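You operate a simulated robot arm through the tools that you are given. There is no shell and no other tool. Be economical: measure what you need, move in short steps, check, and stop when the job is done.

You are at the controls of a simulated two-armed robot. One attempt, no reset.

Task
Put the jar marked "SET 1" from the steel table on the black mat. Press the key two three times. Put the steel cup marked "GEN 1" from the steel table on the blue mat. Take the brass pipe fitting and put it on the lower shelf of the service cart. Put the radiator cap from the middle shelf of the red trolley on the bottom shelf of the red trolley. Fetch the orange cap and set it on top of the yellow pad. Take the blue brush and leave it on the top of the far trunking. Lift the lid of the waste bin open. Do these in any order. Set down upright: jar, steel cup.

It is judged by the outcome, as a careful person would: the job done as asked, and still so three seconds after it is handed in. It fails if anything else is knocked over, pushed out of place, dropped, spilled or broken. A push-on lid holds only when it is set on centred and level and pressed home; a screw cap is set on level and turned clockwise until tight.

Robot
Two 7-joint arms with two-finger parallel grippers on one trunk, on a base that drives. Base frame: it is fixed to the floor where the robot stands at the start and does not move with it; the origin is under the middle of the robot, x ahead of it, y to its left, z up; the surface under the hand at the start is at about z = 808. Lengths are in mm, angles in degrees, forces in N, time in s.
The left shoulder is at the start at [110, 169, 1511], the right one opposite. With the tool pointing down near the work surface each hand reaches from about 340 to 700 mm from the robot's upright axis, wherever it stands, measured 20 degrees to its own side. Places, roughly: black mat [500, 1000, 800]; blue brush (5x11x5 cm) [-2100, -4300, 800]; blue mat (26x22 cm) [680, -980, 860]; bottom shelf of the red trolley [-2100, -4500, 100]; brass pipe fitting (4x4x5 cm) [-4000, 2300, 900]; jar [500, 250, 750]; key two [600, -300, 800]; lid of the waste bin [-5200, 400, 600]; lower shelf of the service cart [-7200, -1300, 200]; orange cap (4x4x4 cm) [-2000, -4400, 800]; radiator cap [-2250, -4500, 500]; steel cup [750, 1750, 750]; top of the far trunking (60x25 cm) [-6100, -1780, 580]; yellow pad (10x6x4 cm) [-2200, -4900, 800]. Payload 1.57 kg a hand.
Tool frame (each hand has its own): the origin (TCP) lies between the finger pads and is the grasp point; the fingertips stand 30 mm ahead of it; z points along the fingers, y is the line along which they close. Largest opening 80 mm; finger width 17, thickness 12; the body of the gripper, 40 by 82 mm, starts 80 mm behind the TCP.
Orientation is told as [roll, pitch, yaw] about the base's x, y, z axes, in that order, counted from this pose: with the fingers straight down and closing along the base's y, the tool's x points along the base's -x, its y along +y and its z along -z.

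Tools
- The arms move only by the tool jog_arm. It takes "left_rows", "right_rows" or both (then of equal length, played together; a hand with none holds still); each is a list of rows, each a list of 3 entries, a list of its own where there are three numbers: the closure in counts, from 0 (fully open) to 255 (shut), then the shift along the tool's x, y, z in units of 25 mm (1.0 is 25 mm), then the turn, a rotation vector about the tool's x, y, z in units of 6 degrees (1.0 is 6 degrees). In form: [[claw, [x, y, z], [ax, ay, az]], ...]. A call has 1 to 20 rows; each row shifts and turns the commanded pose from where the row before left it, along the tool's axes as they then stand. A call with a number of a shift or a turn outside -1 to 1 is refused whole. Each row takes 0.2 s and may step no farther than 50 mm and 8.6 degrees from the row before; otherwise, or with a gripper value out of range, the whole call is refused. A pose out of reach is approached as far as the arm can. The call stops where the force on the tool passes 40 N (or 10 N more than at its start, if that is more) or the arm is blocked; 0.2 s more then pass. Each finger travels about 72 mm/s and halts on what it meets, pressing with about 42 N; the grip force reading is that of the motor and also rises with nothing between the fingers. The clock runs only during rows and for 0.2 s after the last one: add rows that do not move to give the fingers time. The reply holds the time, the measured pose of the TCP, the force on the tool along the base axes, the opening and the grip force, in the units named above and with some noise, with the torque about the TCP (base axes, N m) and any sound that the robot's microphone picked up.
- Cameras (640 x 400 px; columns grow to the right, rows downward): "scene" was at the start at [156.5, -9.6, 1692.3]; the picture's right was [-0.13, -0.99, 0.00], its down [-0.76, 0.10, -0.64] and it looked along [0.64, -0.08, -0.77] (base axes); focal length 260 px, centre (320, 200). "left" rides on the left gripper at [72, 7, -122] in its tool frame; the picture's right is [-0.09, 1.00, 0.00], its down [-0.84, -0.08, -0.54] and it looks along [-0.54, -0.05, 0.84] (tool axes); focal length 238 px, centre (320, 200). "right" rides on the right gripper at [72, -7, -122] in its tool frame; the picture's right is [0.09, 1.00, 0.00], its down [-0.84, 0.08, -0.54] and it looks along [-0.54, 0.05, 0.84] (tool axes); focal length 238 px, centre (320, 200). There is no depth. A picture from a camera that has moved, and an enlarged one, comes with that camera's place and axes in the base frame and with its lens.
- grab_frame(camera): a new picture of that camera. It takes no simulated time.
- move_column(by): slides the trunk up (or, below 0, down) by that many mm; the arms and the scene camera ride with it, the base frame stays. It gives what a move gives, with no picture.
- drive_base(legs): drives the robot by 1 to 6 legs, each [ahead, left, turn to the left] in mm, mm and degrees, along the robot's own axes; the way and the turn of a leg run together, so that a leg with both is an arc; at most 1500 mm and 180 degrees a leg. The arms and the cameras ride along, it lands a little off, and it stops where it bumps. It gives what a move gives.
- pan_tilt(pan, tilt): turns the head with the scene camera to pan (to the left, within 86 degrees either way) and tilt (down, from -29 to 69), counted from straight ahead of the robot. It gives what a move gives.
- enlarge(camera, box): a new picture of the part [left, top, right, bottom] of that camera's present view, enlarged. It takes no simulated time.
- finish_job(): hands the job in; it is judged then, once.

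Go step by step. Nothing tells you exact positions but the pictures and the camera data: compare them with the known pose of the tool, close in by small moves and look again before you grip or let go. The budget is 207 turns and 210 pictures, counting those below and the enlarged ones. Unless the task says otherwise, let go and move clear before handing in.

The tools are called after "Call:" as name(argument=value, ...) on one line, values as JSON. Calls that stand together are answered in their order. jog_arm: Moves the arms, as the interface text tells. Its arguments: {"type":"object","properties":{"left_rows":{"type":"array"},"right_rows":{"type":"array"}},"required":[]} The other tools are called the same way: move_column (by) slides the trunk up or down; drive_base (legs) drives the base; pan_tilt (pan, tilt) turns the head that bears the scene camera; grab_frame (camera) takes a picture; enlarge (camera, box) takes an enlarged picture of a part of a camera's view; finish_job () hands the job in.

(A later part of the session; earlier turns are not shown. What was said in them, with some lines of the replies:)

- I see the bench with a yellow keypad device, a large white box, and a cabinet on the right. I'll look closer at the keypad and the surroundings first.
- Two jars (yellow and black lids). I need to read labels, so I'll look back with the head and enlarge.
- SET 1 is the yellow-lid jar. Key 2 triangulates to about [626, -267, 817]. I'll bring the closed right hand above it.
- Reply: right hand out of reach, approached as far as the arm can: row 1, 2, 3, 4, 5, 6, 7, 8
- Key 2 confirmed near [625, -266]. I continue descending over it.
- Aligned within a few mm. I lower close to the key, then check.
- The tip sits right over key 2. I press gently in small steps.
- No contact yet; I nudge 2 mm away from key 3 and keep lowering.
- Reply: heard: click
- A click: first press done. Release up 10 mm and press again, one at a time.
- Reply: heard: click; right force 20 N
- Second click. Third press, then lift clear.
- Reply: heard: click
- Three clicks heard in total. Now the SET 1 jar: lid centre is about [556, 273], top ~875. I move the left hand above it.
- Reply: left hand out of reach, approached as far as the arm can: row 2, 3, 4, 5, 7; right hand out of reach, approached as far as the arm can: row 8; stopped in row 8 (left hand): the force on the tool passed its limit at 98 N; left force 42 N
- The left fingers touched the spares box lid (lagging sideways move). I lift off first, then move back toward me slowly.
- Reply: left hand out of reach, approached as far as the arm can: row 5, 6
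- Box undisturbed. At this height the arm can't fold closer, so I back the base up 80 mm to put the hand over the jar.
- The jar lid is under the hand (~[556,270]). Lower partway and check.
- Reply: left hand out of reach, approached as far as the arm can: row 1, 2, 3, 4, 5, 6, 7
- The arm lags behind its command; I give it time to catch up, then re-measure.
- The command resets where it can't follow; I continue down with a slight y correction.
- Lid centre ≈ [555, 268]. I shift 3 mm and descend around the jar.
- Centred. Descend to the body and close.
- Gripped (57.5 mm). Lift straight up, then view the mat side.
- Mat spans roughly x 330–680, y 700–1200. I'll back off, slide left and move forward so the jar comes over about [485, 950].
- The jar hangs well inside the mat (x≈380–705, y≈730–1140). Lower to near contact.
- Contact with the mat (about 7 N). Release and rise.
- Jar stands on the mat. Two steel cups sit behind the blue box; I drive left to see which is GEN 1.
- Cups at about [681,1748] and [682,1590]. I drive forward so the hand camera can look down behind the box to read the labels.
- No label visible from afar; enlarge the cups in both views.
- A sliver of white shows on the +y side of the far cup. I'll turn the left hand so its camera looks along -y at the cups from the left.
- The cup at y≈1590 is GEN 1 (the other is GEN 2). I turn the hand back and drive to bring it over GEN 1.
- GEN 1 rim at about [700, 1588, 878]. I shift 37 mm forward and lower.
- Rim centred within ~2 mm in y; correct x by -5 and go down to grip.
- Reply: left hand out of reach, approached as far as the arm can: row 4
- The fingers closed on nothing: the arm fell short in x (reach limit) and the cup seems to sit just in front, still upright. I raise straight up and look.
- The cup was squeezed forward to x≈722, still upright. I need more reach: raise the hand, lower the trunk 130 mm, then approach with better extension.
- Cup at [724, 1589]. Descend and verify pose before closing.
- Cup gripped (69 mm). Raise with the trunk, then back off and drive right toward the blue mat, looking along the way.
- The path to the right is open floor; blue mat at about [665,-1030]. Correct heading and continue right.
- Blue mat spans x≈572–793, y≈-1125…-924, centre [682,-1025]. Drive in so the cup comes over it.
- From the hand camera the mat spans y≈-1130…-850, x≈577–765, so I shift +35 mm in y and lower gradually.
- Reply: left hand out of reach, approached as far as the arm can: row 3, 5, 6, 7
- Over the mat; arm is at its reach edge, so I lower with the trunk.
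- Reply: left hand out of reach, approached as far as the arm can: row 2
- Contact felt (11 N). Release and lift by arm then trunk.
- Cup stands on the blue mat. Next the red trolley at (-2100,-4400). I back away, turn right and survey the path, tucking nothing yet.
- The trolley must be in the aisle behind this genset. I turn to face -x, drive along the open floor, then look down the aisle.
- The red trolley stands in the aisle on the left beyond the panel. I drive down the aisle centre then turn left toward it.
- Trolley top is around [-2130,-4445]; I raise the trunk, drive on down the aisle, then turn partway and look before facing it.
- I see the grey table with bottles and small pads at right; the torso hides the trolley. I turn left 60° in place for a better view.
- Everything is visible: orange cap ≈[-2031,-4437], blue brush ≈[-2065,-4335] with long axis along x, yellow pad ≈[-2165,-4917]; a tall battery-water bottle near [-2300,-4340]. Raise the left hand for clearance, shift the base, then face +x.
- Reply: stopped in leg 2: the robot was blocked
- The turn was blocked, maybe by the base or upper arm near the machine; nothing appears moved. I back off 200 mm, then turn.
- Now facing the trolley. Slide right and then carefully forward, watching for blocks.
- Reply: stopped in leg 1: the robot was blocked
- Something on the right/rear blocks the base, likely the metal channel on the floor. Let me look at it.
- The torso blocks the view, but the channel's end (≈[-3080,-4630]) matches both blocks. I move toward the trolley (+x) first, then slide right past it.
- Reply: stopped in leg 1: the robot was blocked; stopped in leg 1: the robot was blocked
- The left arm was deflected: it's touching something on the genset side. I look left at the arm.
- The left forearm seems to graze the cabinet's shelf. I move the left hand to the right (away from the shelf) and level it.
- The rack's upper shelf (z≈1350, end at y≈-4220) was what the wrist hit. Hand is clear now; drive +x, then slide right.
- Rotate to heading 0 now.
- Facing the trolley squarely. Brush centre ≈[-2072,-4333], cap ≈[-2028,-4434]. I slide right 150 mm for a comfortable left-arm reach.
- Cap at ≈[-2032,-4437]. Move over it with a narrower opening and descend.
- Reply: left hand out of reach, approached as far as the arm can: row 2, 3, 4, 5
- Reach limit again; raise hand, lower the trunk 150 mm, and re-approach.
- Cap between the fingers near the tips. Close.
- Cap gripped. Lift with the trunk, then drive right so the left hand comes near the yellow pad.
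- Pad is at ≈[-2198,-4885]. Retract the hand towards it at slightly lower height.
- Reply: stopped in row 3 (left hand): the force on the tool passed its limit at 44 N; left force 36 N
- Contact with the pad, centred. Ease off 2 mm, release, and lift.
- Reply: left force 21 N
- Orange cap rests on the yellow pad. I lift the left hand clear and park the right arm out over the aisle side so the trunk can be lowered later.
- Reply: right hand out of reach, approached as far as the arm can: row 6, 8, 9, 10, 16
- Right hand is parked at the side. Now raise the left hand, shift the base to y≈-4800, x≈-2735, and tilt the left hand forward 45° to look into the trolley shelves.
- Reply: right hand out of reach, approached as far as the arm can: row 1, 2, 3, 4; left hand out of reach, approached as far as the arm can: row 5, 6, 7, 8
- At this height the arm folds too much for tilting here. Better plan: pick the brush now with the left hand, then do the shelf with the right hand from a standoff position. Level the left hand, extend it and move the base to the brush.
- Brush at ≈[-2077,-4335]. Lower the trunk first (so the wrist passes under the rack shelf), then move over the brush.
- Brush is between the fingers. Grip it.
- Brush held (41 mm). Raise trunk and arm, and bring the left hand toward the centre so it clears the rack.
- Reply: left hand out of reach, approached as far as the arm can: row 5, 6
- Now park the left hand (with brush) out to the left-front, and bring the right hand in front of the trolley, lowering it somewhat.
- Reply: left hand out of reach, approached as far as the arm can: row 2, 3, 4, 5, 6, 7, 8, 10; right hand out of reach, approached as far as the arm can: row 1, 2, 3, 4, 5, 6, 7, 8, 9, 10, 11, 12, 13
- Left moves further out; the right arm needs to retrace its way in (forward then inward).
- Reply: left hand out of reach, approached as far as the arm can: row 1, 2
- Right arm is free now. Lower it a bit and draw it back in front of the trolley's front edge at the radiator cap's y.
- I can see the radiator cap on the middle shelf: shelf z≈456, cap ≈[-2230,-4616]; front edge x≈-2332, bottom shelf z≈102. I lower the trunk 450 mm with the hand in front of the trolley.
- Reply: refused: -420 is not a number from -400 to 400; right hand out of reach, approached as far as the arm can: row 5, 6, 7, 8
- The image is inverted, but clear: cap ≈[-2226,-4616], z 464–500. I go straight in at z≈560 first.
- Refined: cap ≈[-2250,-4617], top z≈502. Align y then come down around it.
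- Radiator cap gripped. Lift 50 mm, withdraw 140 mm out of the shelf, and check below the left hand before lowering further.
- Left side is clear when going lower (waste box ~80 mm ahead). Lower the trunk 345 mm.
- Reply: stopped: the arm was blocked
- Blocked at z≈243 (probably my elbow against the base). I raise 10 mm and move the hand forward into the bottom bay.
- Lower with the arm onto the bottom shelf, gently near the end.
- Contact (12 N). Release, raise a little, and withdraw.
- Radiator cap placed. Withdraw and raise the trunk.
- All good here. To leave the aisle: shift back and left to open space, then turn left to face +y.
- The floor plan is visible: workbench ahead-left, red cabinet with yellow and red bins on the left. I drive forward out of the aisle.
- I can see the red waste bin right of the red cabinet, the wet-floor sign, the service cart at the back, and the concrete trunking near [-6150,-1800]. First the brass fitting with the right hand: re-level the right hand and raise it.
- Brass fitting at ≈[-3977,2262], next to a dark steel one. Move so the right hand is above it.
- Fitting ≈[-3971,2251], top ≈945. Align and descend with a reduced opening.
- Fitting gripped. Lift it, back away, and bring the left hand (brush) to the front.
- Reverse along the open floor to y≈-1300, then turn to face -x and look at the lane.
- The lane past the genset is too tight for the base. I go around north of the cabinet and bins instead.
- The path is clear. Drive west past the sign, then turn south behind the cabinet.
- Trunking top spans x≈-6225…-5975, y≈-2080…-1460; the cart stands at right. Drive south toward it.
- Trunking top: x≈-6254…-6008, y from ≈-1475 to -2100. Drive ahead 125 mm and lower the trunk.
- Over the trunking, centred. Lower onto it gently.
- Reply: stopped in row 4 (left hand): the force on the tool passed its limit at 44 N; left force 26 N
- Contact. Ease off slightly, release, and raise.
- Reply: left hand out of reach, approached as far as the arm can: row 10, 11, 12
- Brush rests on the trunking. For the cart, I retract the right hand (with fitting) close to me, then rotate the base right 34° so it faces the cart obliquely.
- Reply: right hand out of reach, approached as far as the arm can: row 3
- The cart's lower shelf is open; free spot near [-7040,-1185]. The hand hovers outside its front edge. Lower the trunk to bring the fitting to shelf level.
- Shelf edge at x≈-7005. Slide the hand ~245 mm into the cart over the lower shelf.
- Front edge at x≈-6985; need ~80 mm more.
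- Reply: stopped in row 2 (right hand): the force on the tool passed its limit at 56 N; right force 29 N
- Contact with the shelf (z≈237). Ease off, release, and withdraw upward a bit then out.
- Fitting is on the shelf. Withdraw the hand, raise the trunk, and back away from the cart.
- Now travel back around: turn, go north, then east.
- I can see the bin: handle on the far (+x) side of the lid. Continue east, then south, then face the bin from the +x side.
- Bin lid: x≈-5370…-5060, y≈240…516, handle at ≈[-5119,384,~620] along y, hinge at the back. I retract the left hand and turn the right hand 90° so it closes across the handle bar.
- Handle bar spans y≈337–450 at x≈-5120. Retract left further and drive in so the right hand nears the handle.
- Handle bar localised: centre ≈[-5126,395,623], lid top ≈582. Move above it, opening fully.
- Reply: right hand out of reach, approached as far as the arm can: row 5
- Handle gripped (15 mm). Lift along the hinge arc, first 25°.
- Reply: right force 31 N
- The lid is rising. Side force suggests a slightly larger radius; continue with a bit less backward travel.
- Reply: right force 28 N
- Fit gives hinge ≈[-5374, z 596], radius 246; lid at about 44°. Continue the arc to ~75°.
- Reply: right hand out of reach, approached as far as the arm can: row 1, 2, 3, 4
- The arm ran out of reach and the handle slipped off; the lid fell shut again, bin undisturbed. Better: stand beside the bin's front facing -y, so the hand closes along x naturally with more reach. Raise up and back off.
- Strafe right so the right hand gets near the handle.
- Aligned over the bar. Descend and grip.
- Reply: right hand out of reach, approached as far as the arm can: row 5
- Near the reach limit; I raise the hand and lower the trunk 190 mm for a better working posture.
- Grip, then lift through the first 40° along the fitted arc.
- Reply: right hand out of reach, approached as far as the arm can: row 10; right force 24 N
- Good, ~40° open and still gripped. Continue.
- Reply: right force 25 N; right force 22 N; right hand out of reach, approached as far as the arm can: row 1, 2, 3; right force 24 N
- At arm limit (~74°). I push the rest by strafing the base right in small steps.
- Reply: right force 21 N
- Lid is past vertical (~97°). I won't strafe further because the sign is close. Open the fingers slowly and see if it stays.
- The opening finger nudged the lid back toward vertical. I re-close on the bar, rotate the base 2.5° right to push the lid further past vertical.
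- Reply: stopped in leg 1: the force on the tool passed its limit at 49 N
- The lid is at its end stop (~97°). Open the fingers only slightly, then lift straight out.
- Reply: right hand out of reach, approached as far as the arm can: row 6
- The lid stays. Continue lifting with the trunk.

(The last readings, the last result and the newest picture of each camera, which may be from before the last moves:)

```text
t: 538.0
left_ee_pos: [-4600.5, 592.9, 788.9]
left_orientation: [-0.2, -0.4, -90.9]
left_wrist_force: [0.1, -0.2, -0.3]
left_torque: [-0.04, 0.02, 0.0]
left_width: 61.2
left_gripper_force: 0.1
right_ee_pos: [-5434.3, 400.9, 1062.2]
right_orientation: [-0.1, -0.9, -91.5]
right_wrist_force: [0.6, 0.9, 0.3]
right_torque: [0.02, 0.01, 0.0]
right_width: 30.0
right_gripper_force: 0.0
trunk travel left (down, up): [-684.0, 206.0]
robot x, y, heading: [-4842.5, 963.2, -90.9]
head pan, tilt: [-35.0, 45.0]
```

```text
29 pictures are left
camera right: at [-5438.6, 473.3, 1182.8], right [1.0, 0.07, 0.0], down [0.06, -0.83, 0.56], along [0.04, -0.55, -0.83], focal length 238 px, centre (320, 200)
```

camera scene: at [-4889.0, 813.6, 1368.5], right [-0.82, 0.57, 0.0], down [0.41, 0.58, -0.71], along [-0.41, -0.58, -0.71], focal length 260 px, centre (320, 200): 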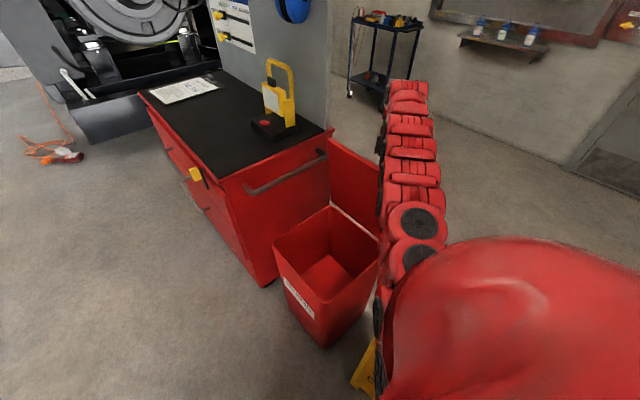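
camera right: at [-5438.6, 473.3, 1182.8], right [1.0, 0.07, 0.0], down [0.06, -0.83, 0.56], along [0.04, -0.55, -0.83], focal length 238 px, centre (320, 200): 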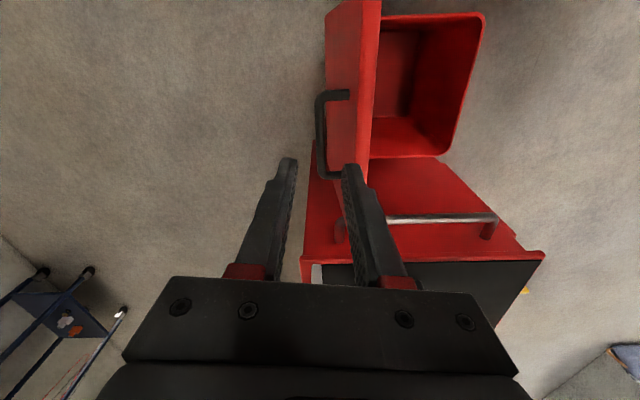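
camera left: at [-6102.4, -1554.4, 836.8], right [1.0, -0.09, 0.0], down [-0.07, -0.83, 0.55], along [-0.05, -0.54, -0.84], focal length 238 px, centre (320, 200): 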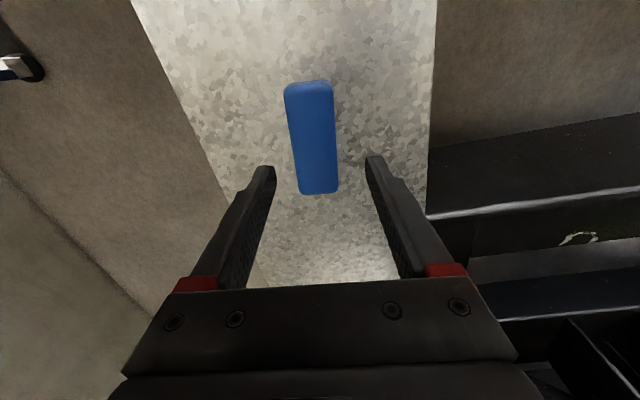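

The lid stands open by itself. Strafe left away and check the scene.

Call:
drive_base(legs=[[0, 450, 0]])

Call:
pan_tilt(pan=-50, tilt=30)

Call:
grab_frame(camera="scene")

```text
t: 540.7
left_ee_pos: [-4149.7, 579.7, 789.3]
left_orientation: [-0.2, -0.4, -91.6]
left_wrist_force: [0.1, -0.5, -0.8]
left_torque: [-0.01, -0.02, -0.03]
left_width: 61.3
left_gripper_force: 0.0
right_ee_pos: [-4986.0, 396.2, 1061.8]
right_orientation: [-0.1, -1.0, -91.9]
right_wrist_force: [-0.8, 0.5, 0.1]
right_torque: [0.0, 0.02, -0.01]
right_width: 30.1
right_gripper_force: 0.1
trunk travel left (down, up): [-684.0, 206.0]
robot x, y, heading: [-4389.5, 956.8, -91.4]
head pan, tilt: [-35.0, 45.0]
```

```text
t: 541.5
left_ee_pos: [-4149.5, 580.2, 789.9]
left_orientation: [-0.3, -0.4, -91.4]
left_wrist_force: [0.7, 0.0, 0.0]
left_torque: [-0.01, -0.03, -0.02]
left_width: 61.2
left_gripper_force: 0.0
right_ee_pos: [-4985.3, 395.8, 1061.5]
right_orientation: [-0.2, -1.0, -92.0]
right_wrist_force: [-0.4, 0.2, 0.8]
right_torque: [-0.02, -0.03, -0.02]
right_width: 29.9
right_gripper_force: 0.2
trunk travel left (down, up): [-684.0, 206.0]
robot x, y, heading: [-4384.0, 949.8, -91.6]
head pan, tilt: [-50.0, 30.0]
```

```text
28 pictures are left
camera scene: at [-4462.1, 814.7, 1581.2], right [-0.62, 0.78, 0.0], down [0.39, 0.31, -0.87], along [-0.68, -0.54, -0.5], focal length 260 px, centre (320, 200)
```

scene: 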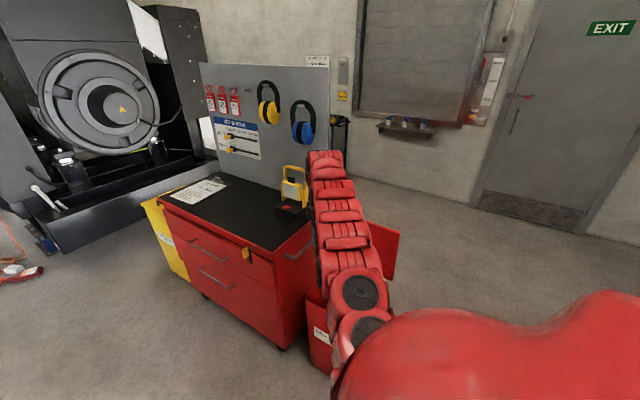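

Lid is open. One last check on the sign and the bin from further away.

Call:
drive_base(legs=[[0, 400, 0], [0, 0, -60]])

Call:
pan_tilt(pan=-20, tilt=30)

Call:
grab_frame(camera="scene")

```text
t: 546.6
left_ee_pos: [-4190.5, 549.4, 790.8]
left_orientation: [-0.2, -0.4, -151.3]
left_wrist_force: [-0.2, 0.3, 0.2]
left_torque: [-0.02, -0.02, -0.01]
left_width: 61.4
left_gripper_force: 0.0
right_ee_pos: [-4770.7, 1177.5, 1062.2]
right_orientation: [-0.2, -1.1, -151.7]
right_wrist_force: [-0.2, -0.9, 0.9]
right_torque: [0.0, 0.0, -0.01]
right_width: 30.2
right_gripper_force: 0.0
trunk travel left (down, up): [-684.0, 206.0]
robot x, y, heading: [-3989.3, 944.9, -151.2]
head pan, tilt: [-50.0, 30.0]
```

```text
t: 547.6
left_ee_pos: [-4191.0, 548.3, 789.9]
left_orientation: [-0.1, -0.4, -151.3]
left_wrist_force: [0.4, 0.4, 0.1]
left_torque: [-0.01, 0.03, 0.01]
left_width: 61.3
left_gripper_force: 0.1
right_ee_pos: [-4770.0, 1178.1, 1061.8]
right_orientation: [-0.1, -1.0, -151.7]
right_wrist_force: [-1.0, 1.5, 0.5]
right_torque: [0.0, -0.02, 0.03]
right_width: 29.7
right_gripper_force: 0.0
trunk travel left (down, up): [-684.0, 206.0]
robot x, y, heading: [-3990.7, 940.6, -151.4]
head pan, tilt: [-20.0, 30.0]
```

```text
27 pictures are left
camera scene: at [-4150.3, 889.1, 1581.3], right [-0.15, 0.99, 0.0], down [0.49, 0.07, -0.87], along [-0.86, -0.13, -0.5], focal length 260 px, centre (320, 200)
```

scene: 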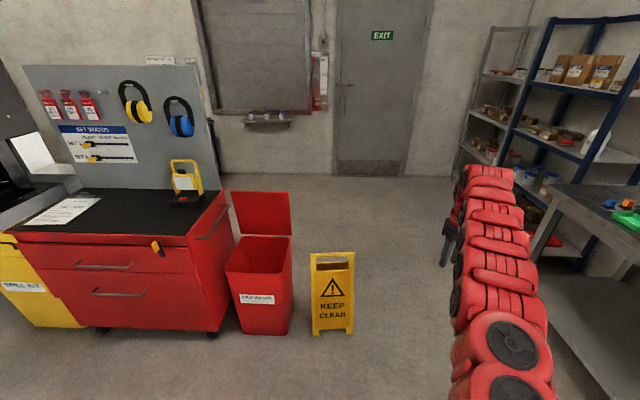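

Everything is placed: bin lid open, sign upright, all items set down and the hands clear. Handing in.

Call:
finish_job()

```text
The job is handed in.
```

All eight tasks are done and handed in, but I bumped a few things along the way.

- **Jar, SET 1:** it stands upright on the black mat.
- **Key two:** I pressed it three times and heard a click each time.
- **Steel cup, GEN 1:** it stands upright on the blue mat. On the first try the grip missed and the cup slid about 27 mm along the table, still upright.
- **Orange cap:** it rests on top of the yellow pad.
- **Blue brush:** it lies on top of the far trunking.
- **Radiator cap:** it is on the bottom shelf of the red trolley.
- **Brass fitting:** it stands on the lower shelf of the service cart.
- **Waste bin:** the lid is open and stays up by itself. My first try slipped off the handle and the lid dropped shut, but the bin did not move.

**Bumps:**
- A finger pressed on the SPARES box with about 98 N.
- The base was blocked several times near the red trolley. I think it was against a metal channel on the floor there.
- My wrist was also caught near the rack beside the trolley.

I saw nothing out of place afterwards, but I did not check whether the floor channel had moved.
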